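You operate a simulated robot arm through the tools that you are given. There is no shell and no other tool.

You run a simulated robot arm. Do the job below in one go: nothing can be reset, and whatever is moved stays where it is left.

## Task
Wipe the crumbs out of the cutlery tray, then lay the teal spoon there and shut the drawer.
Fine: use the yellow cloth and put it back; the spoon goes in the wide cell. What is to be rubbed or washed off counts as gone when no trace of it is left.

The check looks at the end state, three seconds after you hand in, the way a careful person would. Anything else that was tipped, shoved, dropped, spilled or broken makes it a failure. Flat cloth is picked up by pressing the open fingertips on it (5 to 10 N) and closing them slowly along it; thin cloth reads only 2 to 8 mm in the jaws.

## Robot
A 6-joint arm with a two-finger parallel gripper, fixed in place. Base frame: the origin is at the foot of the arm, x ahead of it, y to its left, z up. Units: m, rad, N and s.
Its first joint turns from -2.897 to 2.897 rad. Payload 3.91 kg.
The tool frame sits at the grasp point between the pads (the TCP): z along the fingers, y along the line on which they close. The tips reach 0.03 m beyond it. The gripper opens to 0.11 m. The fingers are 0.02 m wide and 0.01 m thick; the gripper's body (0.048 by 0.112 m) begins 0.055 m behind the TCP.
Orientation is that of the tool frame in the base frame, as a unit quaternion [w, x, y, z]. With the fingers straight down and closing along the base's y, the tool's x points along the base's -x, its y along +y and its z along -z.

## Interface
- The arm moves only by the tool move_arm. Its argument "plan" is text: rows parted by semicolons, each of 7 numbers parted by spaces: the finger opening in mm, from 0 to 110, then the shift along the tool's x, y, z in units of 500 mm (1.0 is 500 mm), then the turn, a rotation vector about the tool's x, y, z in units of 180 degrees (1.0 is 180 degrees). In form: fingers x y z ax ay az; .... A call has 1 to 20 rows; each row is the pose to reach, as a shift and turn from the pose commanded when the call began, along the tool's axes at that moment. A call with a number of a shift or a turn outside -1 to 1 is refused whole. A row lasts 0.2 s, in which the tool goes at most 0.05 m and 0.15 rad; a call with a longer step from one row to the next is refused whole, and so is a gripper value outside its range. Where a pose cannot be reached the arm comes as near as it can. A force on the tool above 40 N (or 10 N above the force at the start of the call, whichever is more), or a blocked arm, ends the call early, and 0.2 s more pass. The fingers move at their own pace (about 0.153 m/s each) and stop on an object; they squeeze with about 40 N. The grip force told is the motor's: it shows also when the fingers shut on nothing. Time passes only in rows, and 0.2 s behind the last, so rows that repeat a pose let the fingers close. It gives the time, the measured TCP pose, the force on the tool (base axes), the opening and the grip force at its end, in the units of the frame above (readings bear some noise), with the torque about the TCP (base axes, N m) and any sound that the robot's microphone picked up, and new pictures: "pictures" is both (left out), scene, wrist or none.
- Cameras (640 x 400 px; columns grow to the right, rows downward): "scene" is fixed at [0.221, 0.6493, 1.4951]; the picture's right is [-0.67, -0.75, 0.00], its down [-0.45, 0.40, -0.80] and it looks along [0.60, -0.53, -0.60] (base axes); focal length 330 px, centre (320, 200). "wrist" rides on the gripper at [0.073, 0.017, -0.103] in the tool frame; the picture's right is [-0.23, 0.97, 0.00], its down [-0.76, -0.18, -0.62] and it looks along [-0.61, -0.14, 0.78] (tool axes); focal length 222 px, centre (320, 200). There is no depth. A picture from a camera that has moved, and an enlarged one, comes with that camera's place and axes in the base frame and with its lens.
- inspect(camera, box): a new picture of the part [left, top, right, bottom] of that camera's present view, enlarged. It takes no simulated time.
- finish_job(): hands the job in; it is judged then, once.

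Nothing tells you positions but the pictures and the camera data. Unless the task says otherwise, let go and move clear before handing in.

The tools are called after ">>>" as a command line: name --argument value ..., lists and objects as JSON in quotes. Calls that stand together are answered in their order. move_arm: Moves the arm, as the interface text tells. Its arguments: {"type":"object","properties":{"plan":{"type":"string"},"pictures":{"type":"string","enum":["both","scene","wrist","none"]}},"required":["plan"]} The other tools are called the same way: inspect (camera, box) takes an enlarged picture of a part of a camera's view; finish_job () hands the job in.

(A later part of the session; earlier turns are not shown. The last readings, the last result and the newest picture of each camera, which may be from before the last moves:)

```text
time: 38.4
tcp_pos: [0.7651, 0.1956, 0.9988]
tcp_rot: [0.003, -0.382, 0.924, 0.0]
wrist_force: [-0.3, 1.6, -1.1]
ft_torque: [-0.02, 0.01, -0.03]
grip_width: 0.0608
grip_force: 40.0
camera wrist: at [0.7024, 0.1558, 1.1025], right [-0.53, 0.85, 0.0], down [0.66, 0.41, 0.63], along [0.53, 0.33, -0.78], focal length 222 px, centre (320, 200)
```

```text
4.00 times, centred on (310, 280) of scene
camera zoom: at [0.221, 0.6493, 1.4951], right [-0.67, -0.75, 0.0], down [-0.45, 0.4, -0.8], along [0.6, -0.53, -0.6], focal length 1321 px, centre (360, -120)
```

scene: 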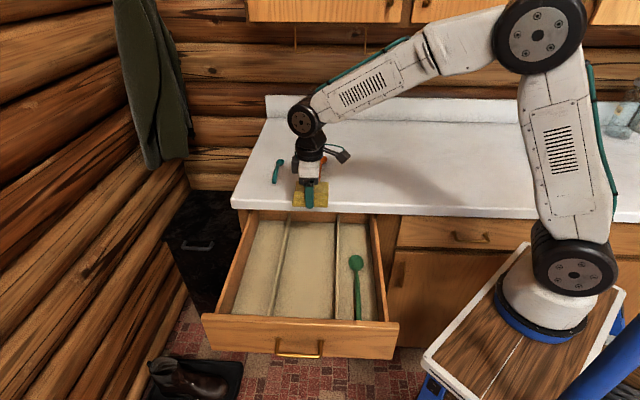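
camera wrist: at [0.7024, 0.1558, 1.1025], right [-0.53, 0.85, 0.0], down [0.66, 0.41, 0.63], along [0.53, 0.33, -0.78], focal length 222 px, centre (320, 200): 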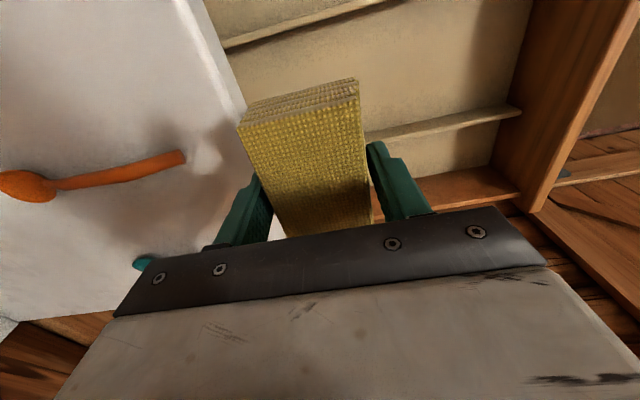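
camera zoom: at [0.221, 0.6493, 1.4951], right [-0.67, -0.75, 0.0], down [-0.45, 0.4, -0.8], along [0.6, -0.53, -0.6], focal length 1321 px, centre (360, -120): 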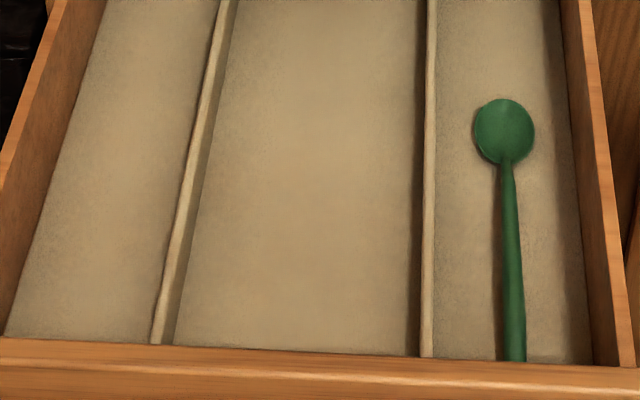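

The floor looks clean. I'll double-check with tighter zooms for faint traces.

>>> inspect --camera "scene" --box '[276, 270, 340, 320]'

>>> inspect --camera "scene" --box '[276, 215, 340, 270]'

>>> inspect --camera "wrist" --box '[360, 20, 520, 130]'

```text
8.00 times, centred on (308, 295) of scene
camera zoom: at [0.221, 0.6493, 1.4951], right [-0.67, -0.75, 0.0], down [-0.45, 0.4, -0.8], along [0.6, -0.53, -0.6], focal length 2641 px, centre (416, -560)
```

zoom: 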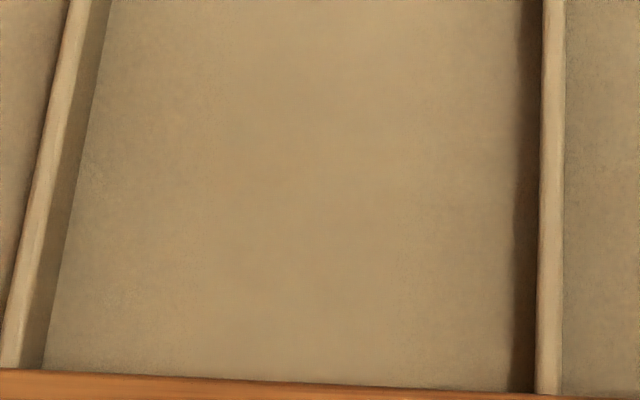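

```text
7.27 times, centred on (308, 242) of scene
camera zoom: at [0.221, 0.6493, 1.4951], right [-0.67, -0.75, 0.0], down [-0.45, 0.4, -0.8], along [0.6, -0.53, -0.6], focal length 2401 px, centre (407, -109)
```

zoom: 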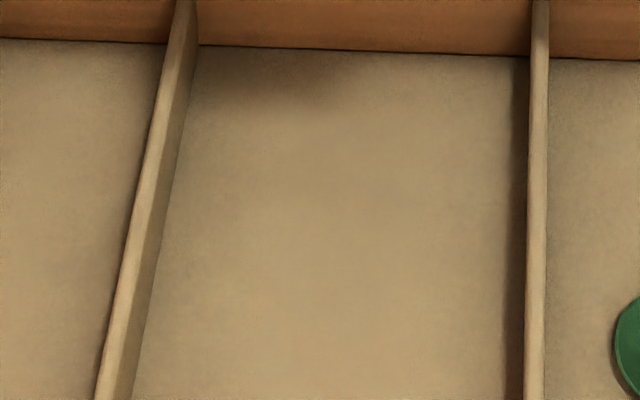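

```text
3.64 times, centred on (440, 75) of wrist
camera zoom: at [0.7024, 0.1558, 1.1025], right [-0.53, 0.85, 0.0], down [0.66, 0.41, 0.63], along [0.53, 0.33, -0.78], focal length 808 px, centre (-116, 654)
```

zoom: 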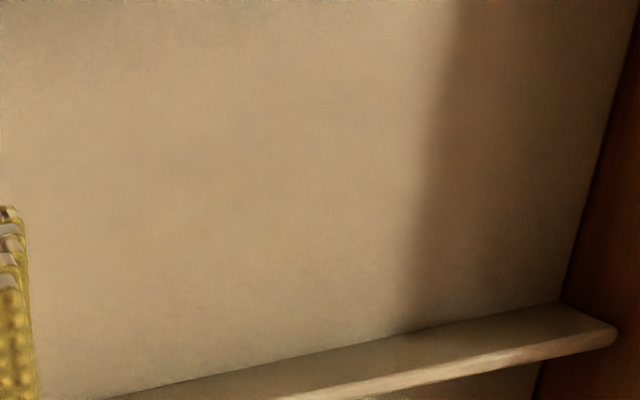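

The tray is clean from both views. I'll carry the cloth back over its original spot.

>>> move_arm --plan "38 0.0593 -0.0569 0 0 0 0.0032; 38 0.1186 -0.1138 0 0 0 0.0063; 38 0.1779 -0.1707 0 0 0 0.0095; 38 0.2373 -0.2277 0 0 0 0.0127; 38 0.2966 -0.2846 0 0 0 0.0159; 38 0.3559 -0.3415 0 0 0 0.019; 38 0.4152 -0.3984 0 0 0 0.0222; 38 0.4152 -0.3984 0 0 0 0.0222" --pictures "none"

```text
time: 40.2
tcp_pos: [0.7554, -0.0914, 0.9999]
tcp_rot: [0.002, -0.349, 0.937, -0.002]
wrist_force: [-0.3, -0.3, -1.1]
ft_torque: [0.01, -0.01, -0.02]
grip_width: 0.0612
grip_force: 39.7
```

>>> move_arm --plan "38 0 0 0.04 0 0 0; 38 0 0 0.075 0 0 0; 38 0 0 0.095 0 0 0; 38 0 0 0.095 0 0 0" --pictures "none"

```text
time: 41.2
tcp_pos: [0.7573, -0.0908, 0.9525]
tcp_rot: [0.002, -0.35, 0.937, -0.001]
wrist_force: [0.8, 0.9, -0.8]
ft_torque: [0.01, -0.03, 0.01]
grip_width: 0.0612
grip_force: 39.2
```

>>> move_arm --plan "38 -0.0014 -0.0038 0.008 0 0 0; 38 -0.0014 -0.0038 0.014 0 0 0; 38 -0.0014 -0.0038 0.018 0 0 0; 38 -0.0014 -0.0038 0.0195 0 0 0" --pictures "both"

```text
time: 42.2
tcp_pos: [0.7601, -0.093, 0.9437]
tcp_rot: [0.002, -0.35, 0.937, -0.002]
wrist_force: [0.4, 0.0, 0.1]
ft_torque: [-0.03, 0.01, -0.04]
grip_width: 0.0612
grip_force: 40.5
camera wrist: at [0.6941, -0.1274, 1.0472], right [-0.47, 0.88, 0.0], down [0.69, 0.37, 0.63], along [0.55, 0.29, -0.78], focal length 222 px, centre (320, 200)
```

scene: 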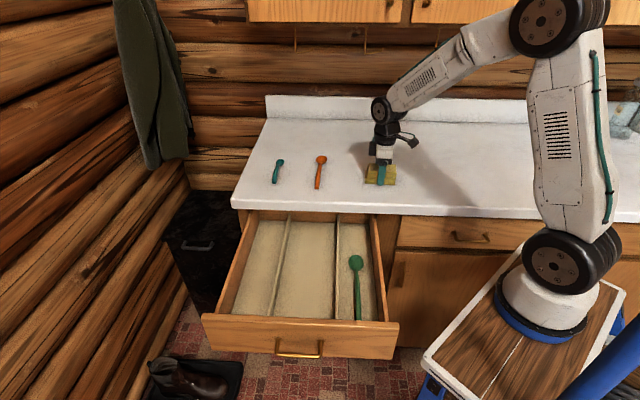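
wrist: 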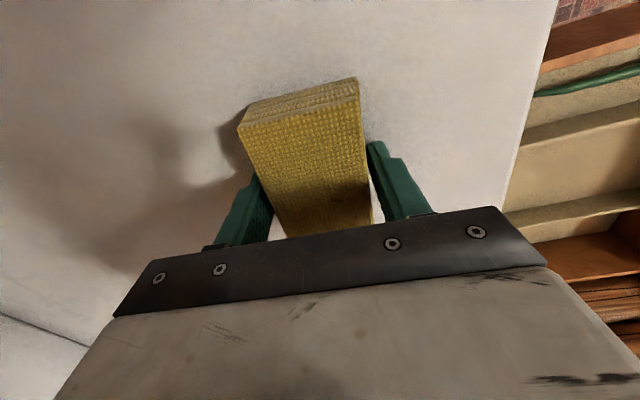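

Almost touching. Lowering in sub-millimetre steps to touch the counter.

>>> move_arm --plan "38 0 0 0.0008 0 0 0; 38 0 0 0.0016 0 0 0; 38 0 0 0.0022 0 0 0" --pictures "none"

```text
time: 43.0
tcp_pos: [0.7589, -0.0917, 0.9424]
tcp_rot: [0.001, -0.35, 0.937, -0.001]
wrist_force: [0.1, -0.6, 0.2]
ft_torque: [0.0, 0.02, -0.01]
grip_width: 0.0612
grip_force: 39.6
```

>>> move_arm --plan "38 0 0 0.0006 0 0 0; 38 0 0 0.0012 0 0 0; 38 0 0 0.0016 0 0 0" --pictures "none"

```text
time: 43.8
tcp_pos: [0.7585, -0.0911, 0.9425]
tcp_rot: [0.003, -0.35, 0.937, -0.001]
wrist_force: [0.9, 2.0, 6.0]
ft_torque: [0.08, 0.24, -0.02]
grip_width: 0.0612
grip_force: 40.2
```

The cloth is resting on the counter. Opening the fingers gradually, then lifting straight up.

>>> move_arm --plan "62 0 0 0 0 0 0; 68 0 0 0 0 0 0; 80 0 0 0 0 0 0; 95 0 0 0 0 0 0; 110 0 0 0 0 0 0; 110 0 0 0 0 0 0; 110 0 0 -0.04 0 0 0; 110 0 0 -0.1 0 0 0; 110 0 0 -0.18 0 0 0; 110 0 0 -0.26 0 0 0; 110 0 0 -0.26 0 0 0" --pictures "both"

>>> inspect --camera "scene" --box '[355, 155, 405, 195]'

```text
time: 46.2
tcp_pos: [0.7576, -0.093, 1.0712]
tcp_rot: [0.002, -0.35, 0.937, -0.002]
wrist_force: [-0.8, 0.0, -0.5]
ft_torque: [-0.01, 0.0, 0.02]
grip_width: 0.1098
grip_force: 0.0
camera wrist: at [0.6923, -0.1264, 1.1751], right [-0.47, 0.88, 0.0], down [0.69, 0.37, 0.63], along [0.55, 0.29, -0.78], focal length 222 px, centre (320, 200)
```

scene: 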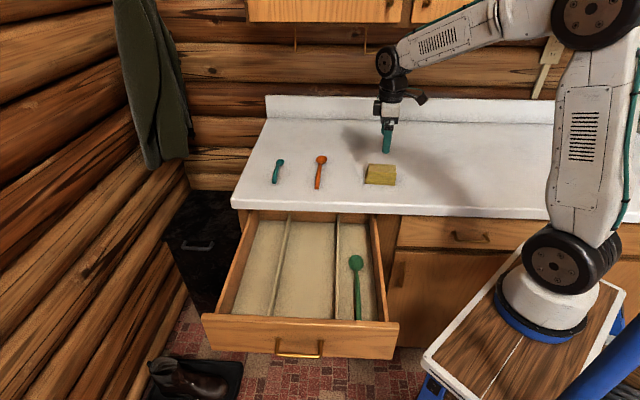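
wrist: 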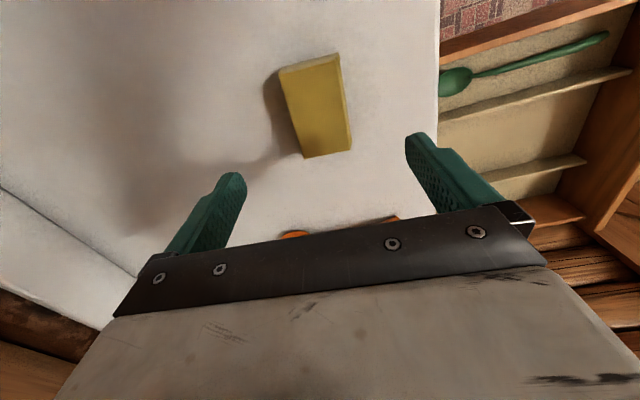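

```text
10.00 times, centred on (380, 175) of scene
camera zoom: at [0.221, 0.6493, 1.4951], right [-0.67, -0.75, 0.0], down [-0.45, 0.4, -0.8], along [0.6, -0.53, -0.6], focal length 3302 px, centre (-280, 450)
```

zoom: 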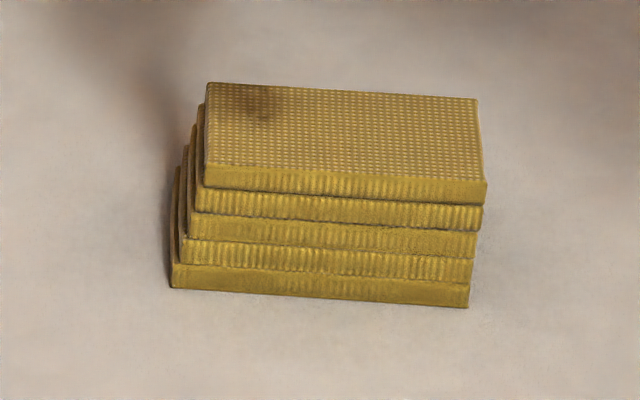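

The cloth is back exactly where it was. Next is the teal spoon, whose handle runs from about (0.96, 0.18) toward the bowl at (1.05, 0.09), nearly parallel to the drawer axis. I'll turn the gripper about 86° so it closes across the handle, and hover nearby.

>>> move_arm --plan "110 -0.0599 0.0185 -0.0089 0 0 0.0434; 110 -0.1198 0.037 -0.0178 0 0 0.0869; 110 -0.1797 0.0555 -0.0267 0 0 0.1303; 110 -0.2396 0.074 -0.0356 0 0 0.1737; 110 -0.2995 0.0925 -0.0445 0 0 0.2172; 110 -0.3595 0.1111 -0.0535 0 0 0.2606; 110 -0.4194 0.1296 -0.0624 0 0 0.304; 110 -0.4793 0.1481 -0.0713 0 0 0.3475; 110 -0.5392 0.1666 -0.0802 0 0 0.3909; 110 -0.5991 0.1851 -0.0891 0 0 0.4344; 110 -0.659 0.2036 -0.098 0 0 0.4778; 110 -0.659 0.2036 -0.098 0 0 0.4778" --pictures "both"

```text
time: 48.8
tcp_pos: [0.9405, 0.1999, 1.1217]
tcp_rot: [0.003, 0.384, 0.923, 0.0]
wrist_force: [0.3, -0.4, 0.2]
ft_torque: [0.0, 0.01, -0.01]
grip_width: 0.1103
grip_force: 0.0
camera wrist: at [0.9015, 0.2638, 1.2253], right [0.85, 0.53, 0.0], down [0.41, -0.66, 0.63], along [0.33, -0.53, -0.78], focal length 222 px, centre (320, 200)
```

scene: 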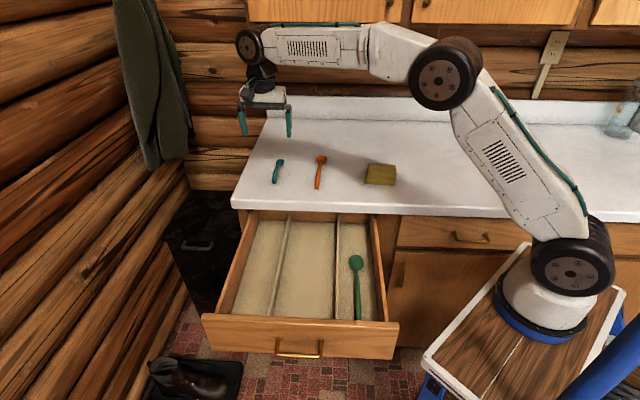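
wrist: 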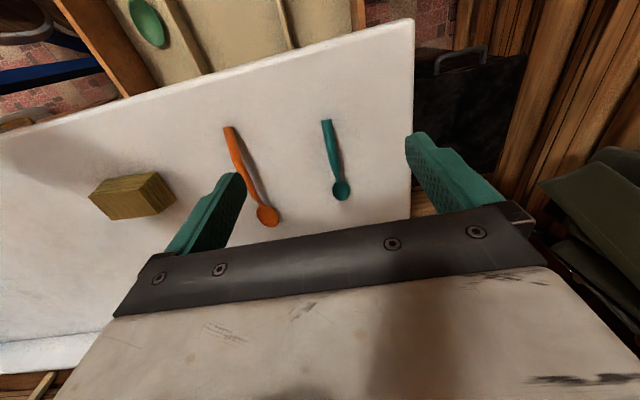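

Both spoons are visible from above. Zooming to locate the teal spoon precisely.

>>> inspect --camera "wrist" --box '[290, 105, 390, 215]'

>>> inspect --camera "scene" --box '[260, 150, 300, 190]'

```text
3.64 times, centred on (340, 160) of wrist
camera zoom: at [0.9015, 0.2638, 1.2253], right [0.85, 0.53, 0.0], down [0.41, -0.66, 0.63], along [0.33, -0.53, -0.78], focal length 808 px, centre (247, 346)
```

zoom: 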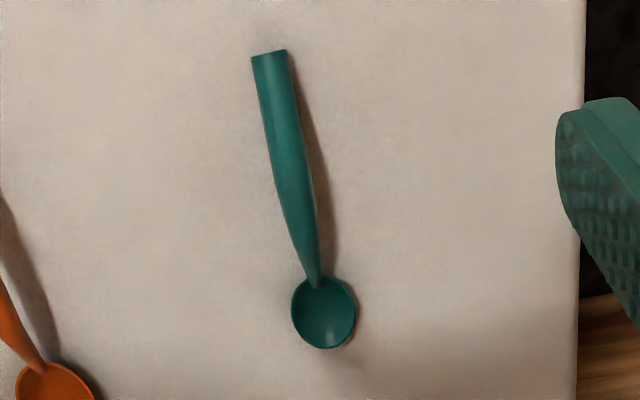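

```text
10.00 times, centred on (280, 170) of scene
camera zoom: at [0.221, 0.6493, 1.4951], right [-0.67, -0.75, 0.0], down [-0.45, 0.4, -0.8], along [0.6, -0.53, -0.6], focal length 3302 px, centre (720, 500)
```

zoom: 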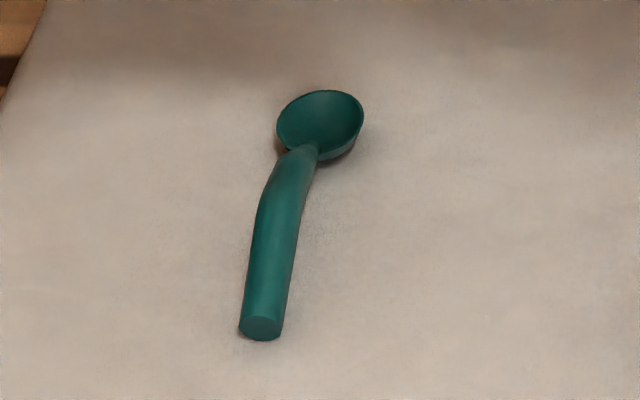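

The handle's grasp point is near (0.990, 0.152), just past the straight-down reach limit. I'll tilt the fingers 20° outward along the spoon's length and hover above it.

>>> move_arm --plan "60 -0.0299 0.0006 0.0608 0 -0.0278 0; 60 -0.0598 0.0011 0.1217 0 -0.0556 0; 60 -0.0897 0.0017 0.1825 0 -0.0833 0; 60 -0.1196 0.0022 0.2434 0 -0.1111 0; 60 -0.1196 0.0022 0.2434 0 -0.1111 0" --pictures "both"

>>> inspect --camera "wrist" --box '[230, 80, 410, 230]'

```text
time: 50.0
tcp_pos: [0.9831, 0.1592, 0.9991]
tcp_rot: [0.164, 0.378, 0.909, -0.066]
wrist_force: [0.1, -0.6, 0.0]
ft_torque: [-0.01, 0.03, 0.01]
grip_width: 0.0601
grip_force: 0.1
camera wrist: at [0.9222, 0.2441, 1.0719], right [0.84, 0.54, 0.08], down [0.22, -0.48, 0.85], along [0.5, -0.69, -0.52], focal length 222 px, centre (320, 200)
```

scene: 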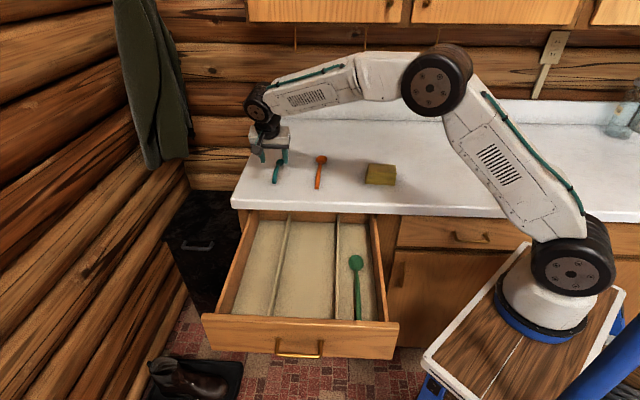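
wrist: 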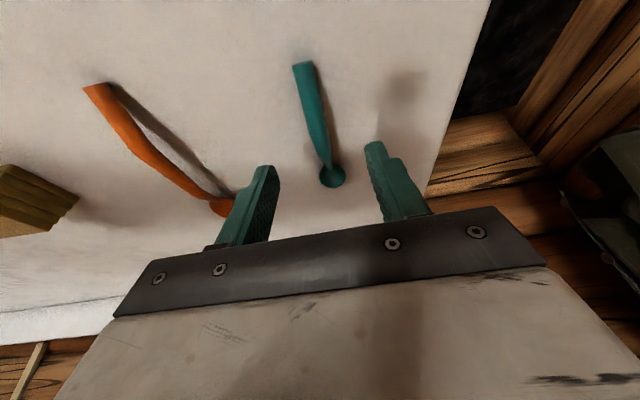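

```text
2.67 times, centred on (320, 155) of wrist
camera zoom: at [0.9222, 0.2441, 1.0719], right [0.84, 0.54, 0.08], down [0.22, -0.48, 0.85], along [0.5, -0.69, -0.52], focal length 592 px, centre (320, 320)
```

zoom: 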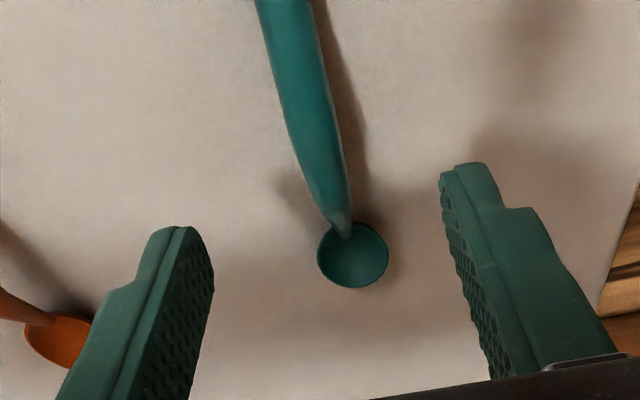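

The handle lies along v≈0.809 and the TCP is centred on it. Descending straight down around the handle.

>>> move_arm --plan "60 0.0103 0 0.0282 0 0 0; 60 0.0205 0 0.0564 0 0 0; 60 0.0287 0 0.0789 0 0 0; 60 0.0335 0 0.0921 0 0 0; 60 0.0335 0 0.0921 0 0 0" --pictures "both"

>>> inspect --camera "scene" --box '[240, 130, 320, 190]'

```text
time: 51.2
tcp_pos: [0.9831, 0.1596, 0.9507]
tcp_rot: [0.162, 0.378, 0.909, -0.066]
wrist_force: [-0.7, 0.4, -0.5]
ft_torque: [0.01, -0.03, 0.03]
grip_width: 0.0602
grip_force: 0.1
camera wrist: at [0.9237, 0.2443, 1.0235], right [0.84, 0.54, 0.08], down [0.23, -0.48, 0.85], along [0.49, -0.69, -0.52], focal length 222 px, centre (320, 200)
```

scene: 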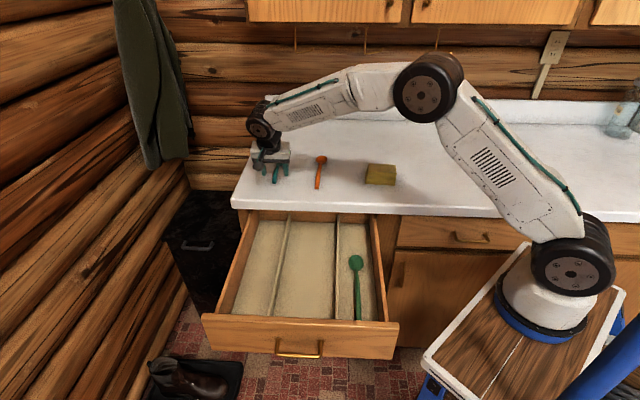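
wrist: 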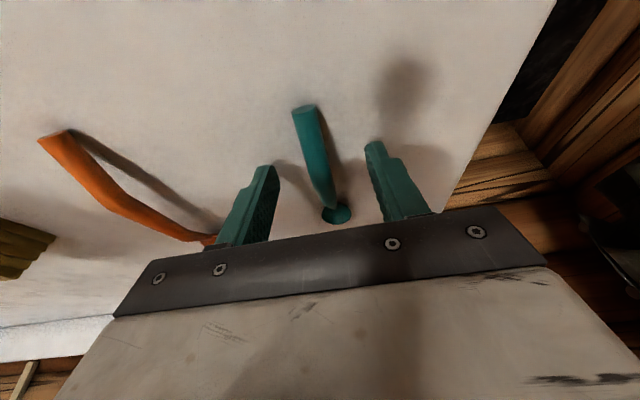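

```text
6.67 times, centred on (280, 160) of scene
camera zoom: at [0.221, 0.6493, 1.4951], right [-0.67, -0.75, 0.0], down [-0.45, 0.4, -0.8], along [0.6, -0.53, -0.6], focal length 2201 px, centre (587, 467)
```

zoom: 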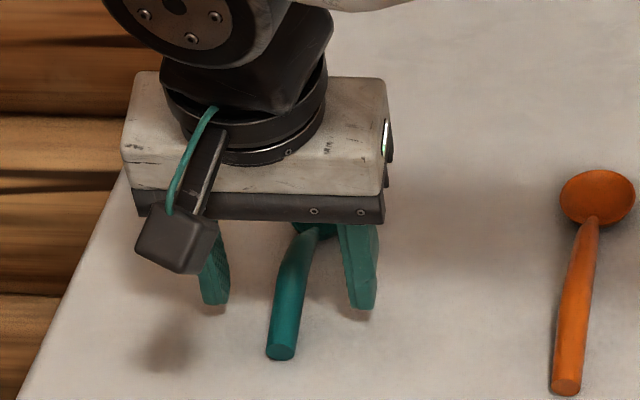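

Straddling the handle properly. Going down the last 8 mm, then closing slowly.

>>> move_arm --plan "60 0.0028 0 0.0077 0 0 0; 60 0.0053 0 0.0145 0 0 0; 60 0.0053 0 0.0145 0 0 0" --pictures "none"

```text
time: 52.0
tcp_pos: [0.9844, 0.159, 0.9435]
tcp_rot: [0.164, 0.378, 0.909, -0.065]
wrist_force: [0.1, 0.5, 0.5]
ft_torque: [0.0, 0.02, 0.02]
grip_width: 0.0599
grip_force: 0.1
```

>>> move_arm --plan "50 0 0 0 0 0 0; 40 0 0 0 0 0 0; 32 0 0 0 0 0 0; 26 0 0 0 0 0 0; 22 0 0 0 0 0 0; 18 0 0 0 0 0 0; 15 0 0 0 0 0 0; 12 0 0 0 0 0 0; 9 0 0 0 0 0 0; 6 0 0 0 0 0 0; 6 0 0 0 0 0 0" --pictures "both"

>>> inspect --camera "scene" --box '[240, 130, 320, 190]'

```text
time: 54.4
tcp_pos: [0.9853, 0.1595, 0.9424]
tcp_rot: [0.162, 0.377, 0.91, -0.066]
wrist_force: [-0.2, -0.7, 0.0]
ft_torque: [-0.01, 0.02, 0.01]
grip_width: 0.0124
grip_force: 39.6
camera wrist: at [0.9242, 0.245, 1.0154], right [0.84, 0.54, 0.08], down [0.23, -0.48, 0.85], along [0.49, -0.69, -0.52], focal length 222 px, centre (320, 200)
```

scene: 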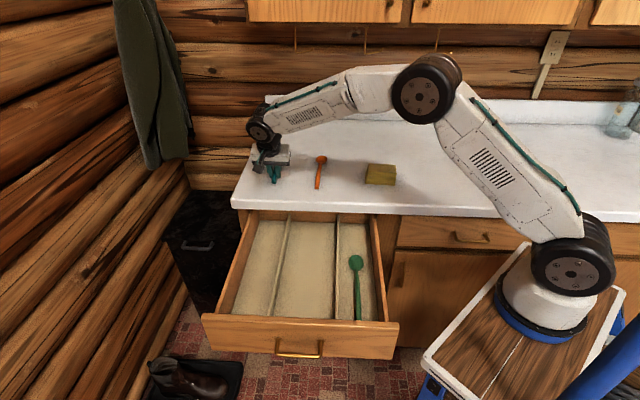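
wrist: 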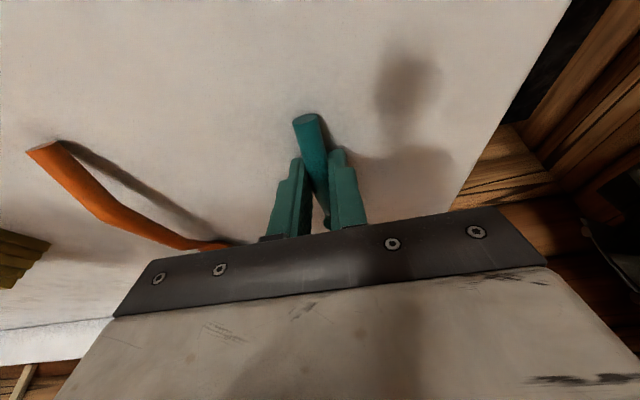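

```text
6.67 times, centred on (280, 160) of scene
camera zoom: at [0.221, 0.6493, 1.4951], right [-0.67, -0.75, 0.0], down [-0.45, 0.4, -0.8], along [0.6, -0.53, -0.6], focal length 2201 px, centre (587, 467)
```

zoom: 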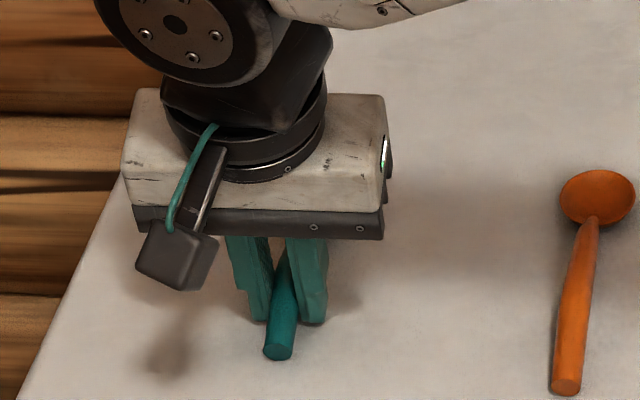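

The handle is gripped at 12 mm. Lifting straight up.

>>> move_arm --plan "6 -0.007 0 -0.0188 0 0 0; 6 -0.0209 0 -0.0563 0 0 0; 6 -0.0383 0 -0.1031 0 0 0; 6 -0.0557 0 -0.15 0 0 0; 6 -0.0696 0 -0.1875 0 0 0; 6 -0.0696 0 -0.1875 0 0 0" --pictures "both"

>>> inspect --camera "scene" --box '[230, 100, 330, 180]'

```text
time: 55.8
tcp_pos: [0.9845, 0.1574, 1.0442]
tcp_rot: [0.163, 0.378, 0.909, -0.066]
wrist_force: [-0.3, 0.0, -0.1]
ft_torque: [0.03, -0.03, 0.02]
grip_width: 0.0125
grip_force: 40.1
camera wrist: at [0.9232, 0.2431, 1.1172], right [0.84, 0.54, 0.08], down [0.23, -0.48, 0.85], along [0.49, -0.69, -0.52], focal length 222 px, centre (320, 200)
```

scene: 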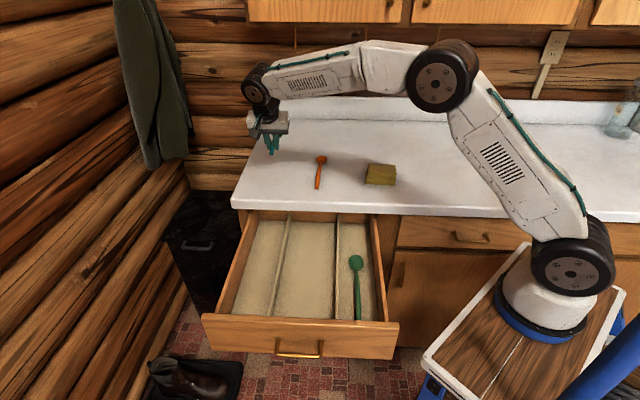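
wrist: 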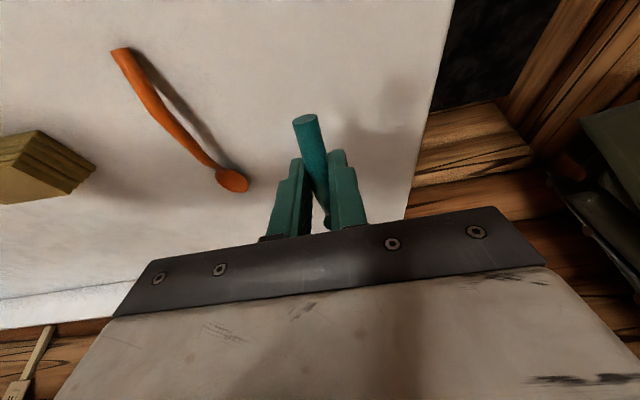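

```text
5.00 times, centred on (280, 140) of scene
camera zoom: at [0.221, 0.6493, 1.4951], right [-0.67, -0.75, 0.0], down [-0.45, 0.4, -0.8], along [0.6, -0.53, -0.6], focal length 1651 px, centre (520, 500)
```

zoom: 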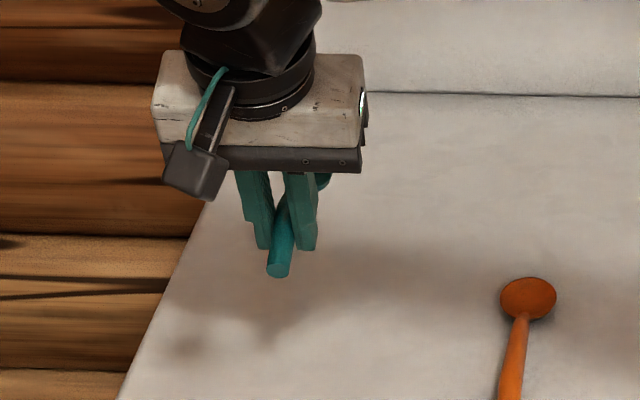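

The spoon is secure. Moving it over the wide cell, keeping the same orientation.

>>> move_arm --plan "6 0.0703 -0.03 -0.0261 0 0 0; 6 0.1406 -0.06 -0.0522 0 0 0; 6 0.2109 -0.09 -0.0783 0 0 0; 6 0.2813 -0.12 -0.1044 0 0 0; 6 0.3516 -0.15 -0.1305 0 0 0; 6 0.4219 -0.18 -0.1566 0 0 0; 6 0.4922 -0.21 -0.1827 0 0 0; 6 0.5625 -0.24 -0.2088 0 0 0; 6 0.5625 -0.24 -0.2088 0 0 0" --pictures "both"

>>> inspect --camera "scene" --box '[220, 170, 400, 330]'

```text
time: 57.8
tcp_pos: [0.6883, 0.2868, 1.0447]
tcp_rot: [0.162, 0.377, 0.91, -0.066]
wrist_force: [0.8, 0.1, 0.3]
ft_torque: [-0.01, 0.03, 0.03]
grip_width: 0.0125
grip_force: 40.2
camera wrist: at [0.6271, 0.3721, 1.117], right [0.84, 0.54, 0.08], down [0.23, -0.48, 0.85], along [0.49, -0.69, -0.52], focal length 222 px, centre (320, 200)
```

scene: 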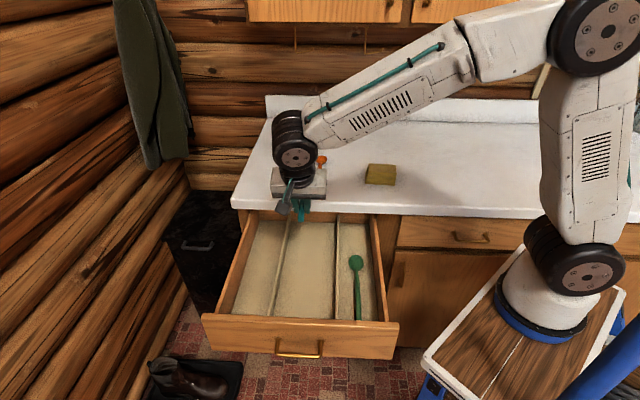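
wrist: 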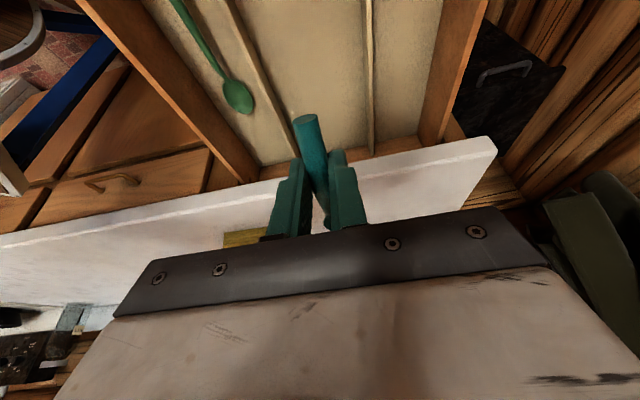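

```text
2.50 times, centred on (310, 250) of scene
camera zoom: at [0.221, 0.6493, 1.4951], right [-0.67, -0.75, 0.0], down [-0.45, 0.4, -0.8], along [0.6, -0.53, -0.6], focal length 825 px, centre (345, 75)
```

zoom: 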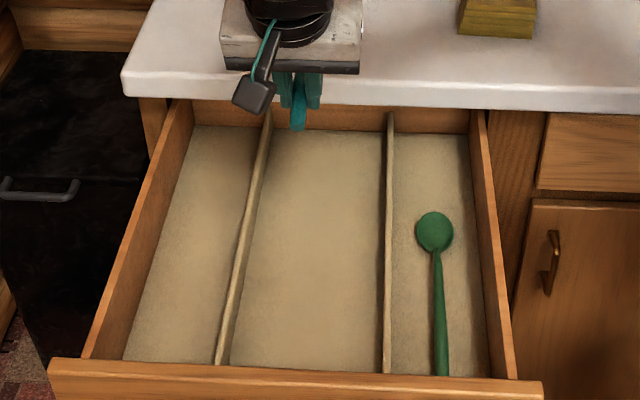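

Centred over the wide cell at u≈0.284, v≈0.690. Lowering into the drawer, stopping about 14 mm short.

>>> move_arm --plan "6 0.0259 0 0.0696 0 0 0; 6 0.0517 0 0.1393 0 0 0; 6 0.0776 0 0.2089 0 0 0; 6 0.1034 0 0.2786 0 0 0; 6 0.1293 0 0.3482 0 0 0; 6 0.1551 0 0.4179 0 0 0; 6 0.1725 0 0.4646 0 0 0; 6 0.181 0 0.4875 0 0 0; 6 0.181 0 0.4875 0 0 0" --pictures "both"

>>> inspect --camera "scene" --box '[220, 190, 400, 350]'

```text
time: 59.8
tcp_pos: [0.6865, 0.2861, 0.7833]
tcp_rot: [0.163, 0.377, 0.91, -0.065]
wrist_force: [0.0, 0.1, 0.0]
ft_torque: [0.02, -0.01, 0.03]
grip_width: 0.0127
grip_force: 40.3
camera wrist: at [0.6269, 0.3714, 0.8563], right [0.84, 0.54, 0.08], down [0.23, -0.48, 0.85], along [0.49, -0.69, -0.52], focal length 222 px, centre (320, 200)
```

scene: 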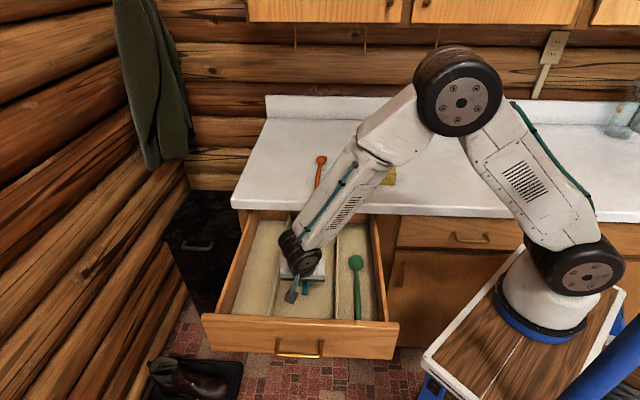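
wrist: 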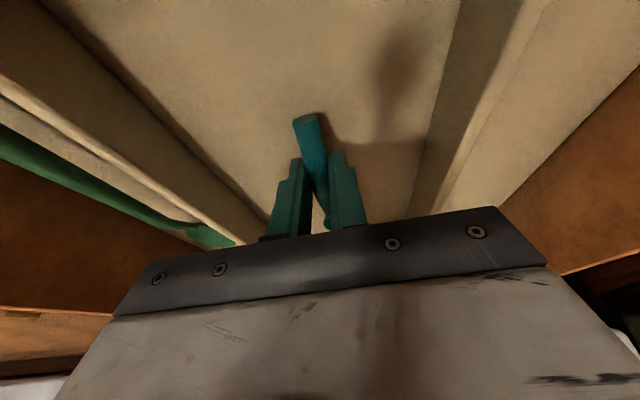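

```text
2.50 times, centred on (310, 270) of scene
camera zoom: at [0.221, 0.6493, 1.4951], right [-0.67, -0.75, 0.0], down [-0.45, 0.4, -0.8], along [0.6, -0.53, -0.6], focal length 825 px, centre (345, 25)
```

zoom: 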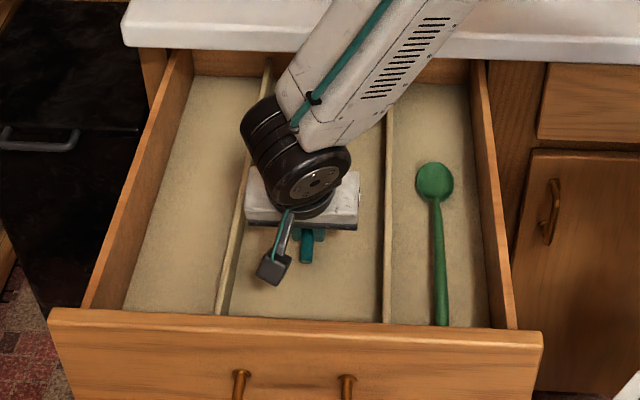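

Clearances look fine. Lowering the last centimetre gently.

>>> move_arm --plan "6 0.0035 0 0.0094 0 0 0; 6 0.0056 0 0.015 0 0 0; 6 0.007 0 0.0188 0 0 0" --pictures "none"

```text
time: 60.6
tcp_pos: [0.6868, 0.2876, 0.7727]
tcp_rot: [0.163, 0.377, 0.909, -0.065]
wrist_force: [0.6, 0.0, -0.2]
ft_torque: [0.0, 0.02, -0.01]
grip_width: 0.0121
grip_force: 40.1
```

>>> move_arm --plan "6 0.0004 0 0.001 0 0 0; 6 0.0008 0 0.002 0 0 0; 6 0.0011 0 0.003 0 0 0" --pictures "none"

```text
time: 61.4
tcp_pos: [0.6875, 0.2866, 0.7726]
tcp_rot: [0.162, 0.377, 0.909, -0.065]
wrist_force: [-0.5, 0.1, 0.3]
ft_torque: [0.0, 0.0, -0.02]
grip_width: 0.0124
grip_force: 39.6
```

>>> move_arm --plan "6 0.0004 0 0.001 0 0 0; 6 0.0006 0 0.0016 0 0 0" --pictures "none"

```text
time: 62.0
tcp_pos: [0.6879, 0.2878, 0.7708]
tcp_rot: [0.162, 0.377, 0.909, -0.065]
wrist_force: [0.2, 0.9, 0.7]
ft_torque: [0.01, -0.01, 0.04]
grip_width: 0.0127
grip_force: 39.4
```

>>> move_arm --plan "6 0.0004 0 0.001 0 0 0; 6 0.0006 0 0.0016 0 0 0" --pictures "none"

```text
time: 62.6
tcp_pos: [0.6877, 0.288, 0.7718]
tcp_rot: [0.163, 0.377, 0.909, -0.066]
wrist_force: [-1.4, -2.9, 11.9]
ft_torque: [-0.25, -0.2, -0.02]
grip_width: 0.0125
grip_force: 40.4
```

The spoon is touching the tray floor. Easing off slightly, then opening the fingers.

>>> move_arm --plan "6 -0.0002 0 -0.0005 0 0 0; 13 -0.0002 0 -0.0005 0 0 0; 16 -0.0002 0 -0.0005 0 0 0; 22 -0.0002 0 -0.0005 0 0 0; 30 -0.0002 0 -0.0005 0 0 0; 40 -0.0002 0 -0.0005 0 0 0; 48 -0.0002 0 -0.0005 0 0 0; 48 -0.0002 0 -0.0005 0 0 0" --pictures "wrist"

```text
time: 64.4
tcp_pos: [0.6869, 0.2867, 0.7714]
tcp_rot: [0.163, 0.377, 0.91, -0.065]
wrist_force: [-0.1, -0.1, 0.6]
ft_torque: [0.01, -0.03, 0.01]
grip_width: 0.048
grip_force: 0.1
camera wrist: at [0.6269, 0.3727, 0.8434], right [0.84, 0.54, 0.08], down [0.23, -0.48, 0.85], along [0.49, -0.69, -0.52], focal length 222 px, centre (320, 200)
```

wrist: 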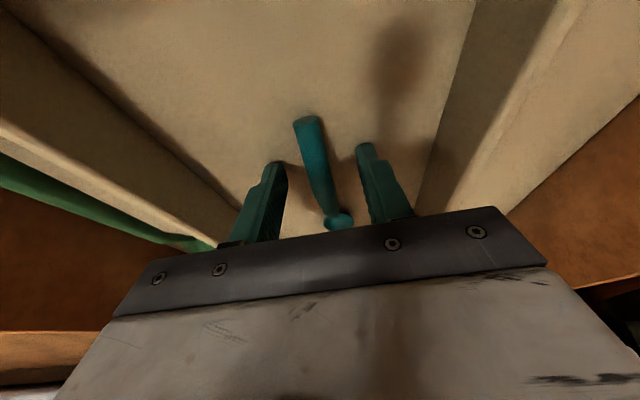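

Released and the spoon lies in the wide cell. Lifting straight up and out of the drawer.

>>> move_arm --plan "48 -0.0139 0 -0.0375 0 0 0; 48 -0.0383 0 -0.1031 0 0 0; 48 -0.0696 0 -0.1875 0 0 0; 48 -0.1009 0 -0.2719 0 0 0; 48 -0.1322 0 -0.3563 0 0 0; 48 -0.1636 0 -0.4406 0 0 0; 48 -0.188 0 -0.506 0 0 0; 48 -0.188 0 -0.506 0 0 0" --pictures "both"

>>> inspect --camera "scene" --box '[190, 200, 410, 370]'

>>> inspect --camera "scene" --box '[260, 315, 340, 370]'

```text
time: 66.2
tcp_pos: [0.6868, 0.2845, 1.0413]
tcp_rot: [0.162, 0.377, 0.909, -0.066]
wrist_force: [0.9, -0.2, -0.3]
ft_torque: [0.03, 0.01, -0.01]
grip_width: 0.048
grip_force: 0.0
camera wrist: at [0.6257, 0.3715, 1.1133], right [0.84, 0.54, 0.08], down [0.23, -0.48, 0.85], along [0.49, -0.69, -0.52], focal length 222 px, centre (320, 200)
```

scene: 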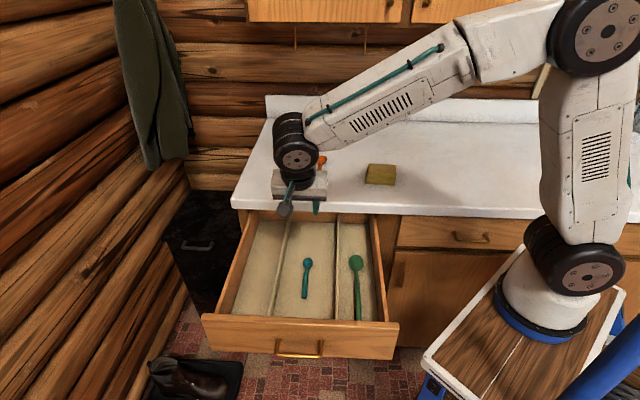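
wrist: 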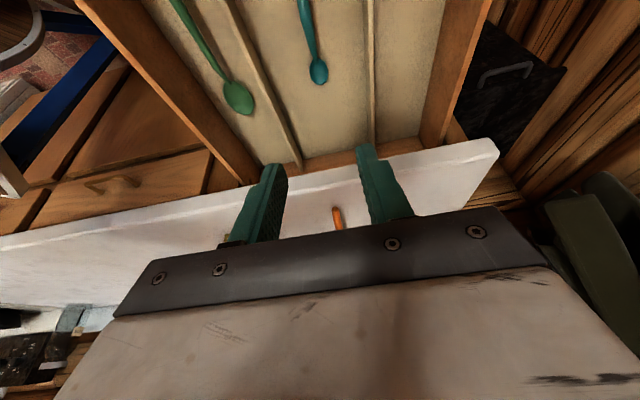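

```text
2.35 times, centred on (300, 285) of scene
camera zoom: at [0.221, 0.6493, 1.4951], right [-0.67, -0.75, 0.0], down [-0.45, 0.4, -0.8], along [0.6, -0.53, -0.6], focal length 777 px, centre (367, 0)
```

zoom: 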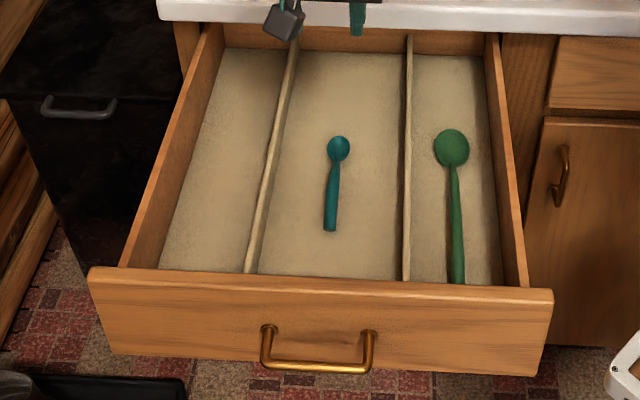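

```text
7.27 times, centred on (300, 342) of scene
camera zoom: at [0.221, 0.6493, 1.4951], right [-0.67, -0.75, 0.0], down [-0.45, 0.4, -0.8], along [0.6, -0.53, -0.6], focal length 2401 px, centre (466, -836)
```

zoom: 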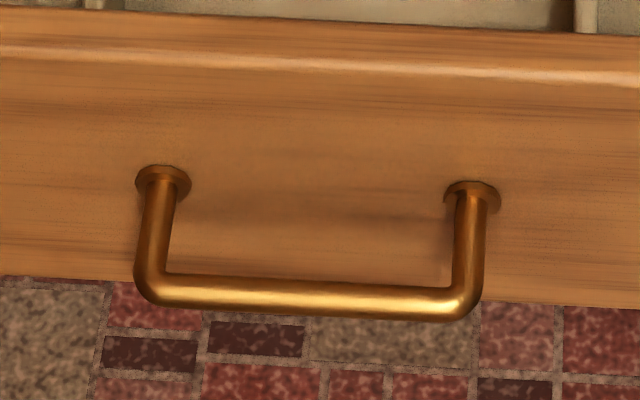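

The spoon lies flat in the wide cell, clear of the dividers. The panel's outer face is at u≈0.113, its top at z≈0.837 and the handle at z≈0.773. I'll close the fingers, tilt to about 40° and move out in front of the panel.

>>> move_arm --plan "30 0.0781 0 -0.029 0 -0.0185 0; 15 0.1563 0 -0.058 0 -0.037 0; 0 0.2344 0 -0.087 0 -0.0556 0; 0 0.3125 0 -0.116 0 -0.0741 0; 0 0.3907 0 -0.145 0 -0.0926 0; 0 0.4688 0 -0.174 0 -0.1111 0; 0 0.4688 0 -0.174 0 -0.1111 0" --pictures "both"

```text
time: 67.8
tcp_pos: [0.5102, 0.463, 1.0415]
tcp_rot: [0.318, 0.36, 0.867, -0.13]
wrist_force: [-1.0, -0.4, 0.3]
ft_torque: [-0.02, 0.04, -0.01]
grip_width: 0.0
grip_force: 37.7
camera wrist: at [0.4357, 0.5618, 1.0748], right [0.81, 0.57, 0.15], down [0.0, -0.25, 0.97], along [0.58, -0.78, -0.21], focal length 222 px, centre (320, 200)
```

scene: 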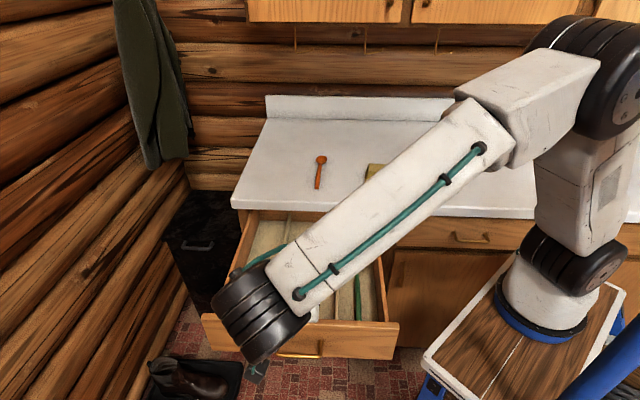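
wrist: 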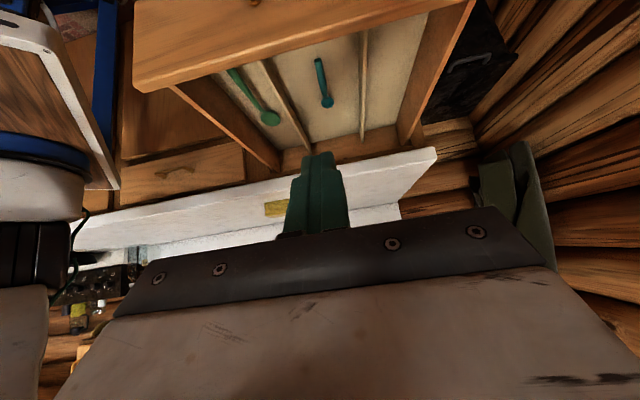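

In front of the drawer, clear of the handle. Lowering the closed fingertips to panel height (about z 0.81 at the tip, above the handle).

>>> move_arm --plan "0 0.0499 0 0.0523 0 0 0; 0 0.0997 0 0.1046 0 0 0; 0 0.1496 0 0.157 0 0 0; 0 0.1995 0 0.2093 0 0 0; 0 0.2493 0 0.2616 0 0 0; 0 0.2992 0 0.3139 0 0 0; 0 0.2992 0 0.3139 0 0 0" --pictures "both"

>>> inspect --camera "wrist" --box '[220, 100, 420, 240]'

```text
time: 69.4
tcp_pos: [0.4989, 0.4723, 0.8265]
tcp_rot: [0.318, 0.36, 0.867, -0.13]
wrist_force: [-0.3, -0.3, 0.0]
ft_torque: [0.03, 0.04, 0.01]
grip_width: 0.0
grip_force: 37.4
camera wrist: at [0.4264, 0.5706, 0.8585], right [0.81, 0.57, 0.15], down [0.0, -0.26, 0.97], along [0.58, -0.78, -0.21], focal length 222 px, centre (320, 200)
```

scene: 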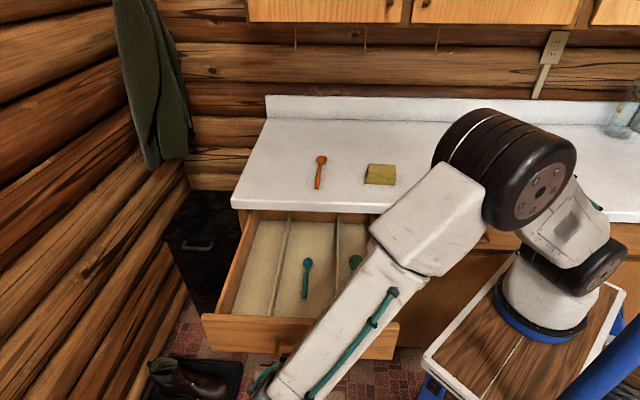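
wrist: 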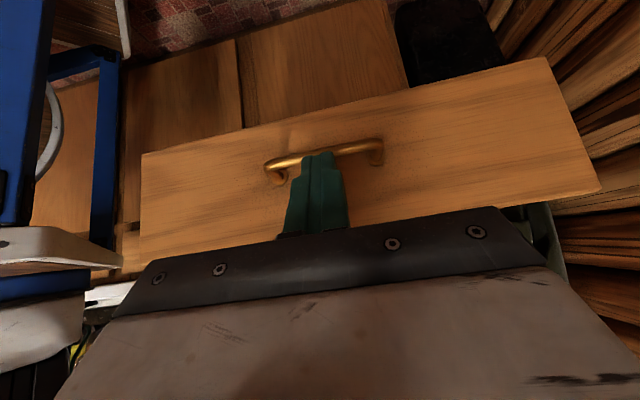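

```text
2.86 times, centred on (320, 170) of wrist
camera zoom: at [0.4264, 0.5706, 0.8585], right [0.81, 0.57, 0.15], down [0.0, -0.26, 0.97], along [0.58, -0.78, -0.21], focal length 635 px, centre (320, 286)
```

zoom: 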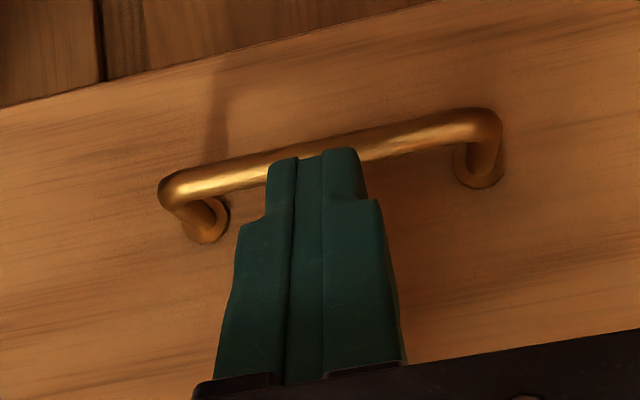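

The fingertips are in front of the panel and just above the handle, and they clear it by about 11 mm. I'll raise 4 mm and begin a gentle push.

>>> move_arm --plan "0 -0.0357 0 0.0197 0 0 0; 0 -0.0662 0 0.0455 0 0 0; 0 -0.0892 0 0.0649 0 0 0; 0 -0.1044 0 0.0778 0 0 0; 0 -0.1197 0 0.0907 0 0 0; 0 -0.135 0 0.1036 0 0 0; 0 -0.1502 0 0.1165 0 0 0; 0 -0.1655 0 0.1294 0 0 0" --pictures "both"

>>> inspect --camera "scene" --box '[190, 200, 410, 370]'

```text
time: 71.2
tcp_pos: [0.5762, 0.3987, 0.8294]
tcp_rot: [0.318, 0.361, 0.867, -0.131]
wrist_force: [-0.4, 0.0, -0.3]
ft_torque: [0.0, -0.02, -0.01]
grip_width: 0.0
grip_force: 37.8
camera wrist: at [0.5032, 0.4961, 0.8623], right [0.81, 0.56, 0.15], down [0.0, -0.25, 0.97], along [0.58, -0.79, -0.21], focal length 222 px, centre (320, 200)
```

scene: 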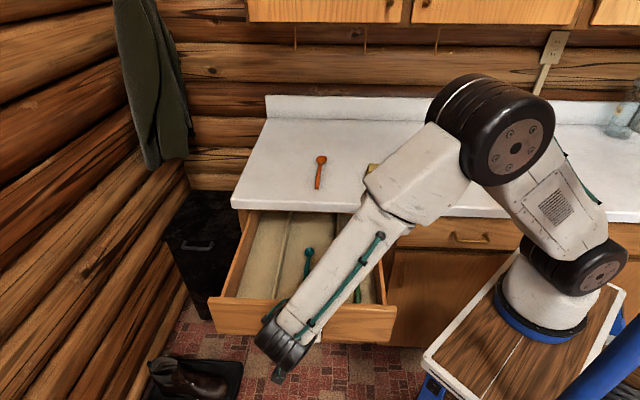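
wrist: 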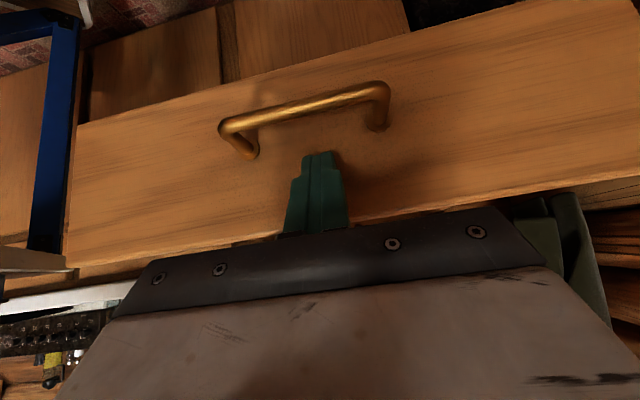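

```text
2.35 times, centred on (300, 285) of scene
camera zoom: at [0.221, 0.6493, 1.4951], right [-0.67, -0.75, 0.0], down [-0.45, 0.4, -0.8], along [0.6, -0.53, -0.6], focal length 777 px, centre (367, 0)
```

zoom: 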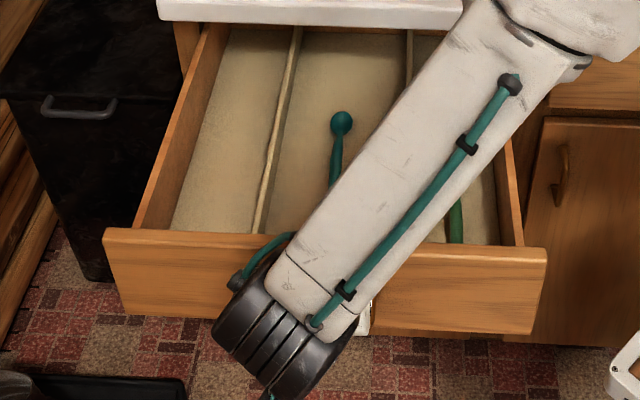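

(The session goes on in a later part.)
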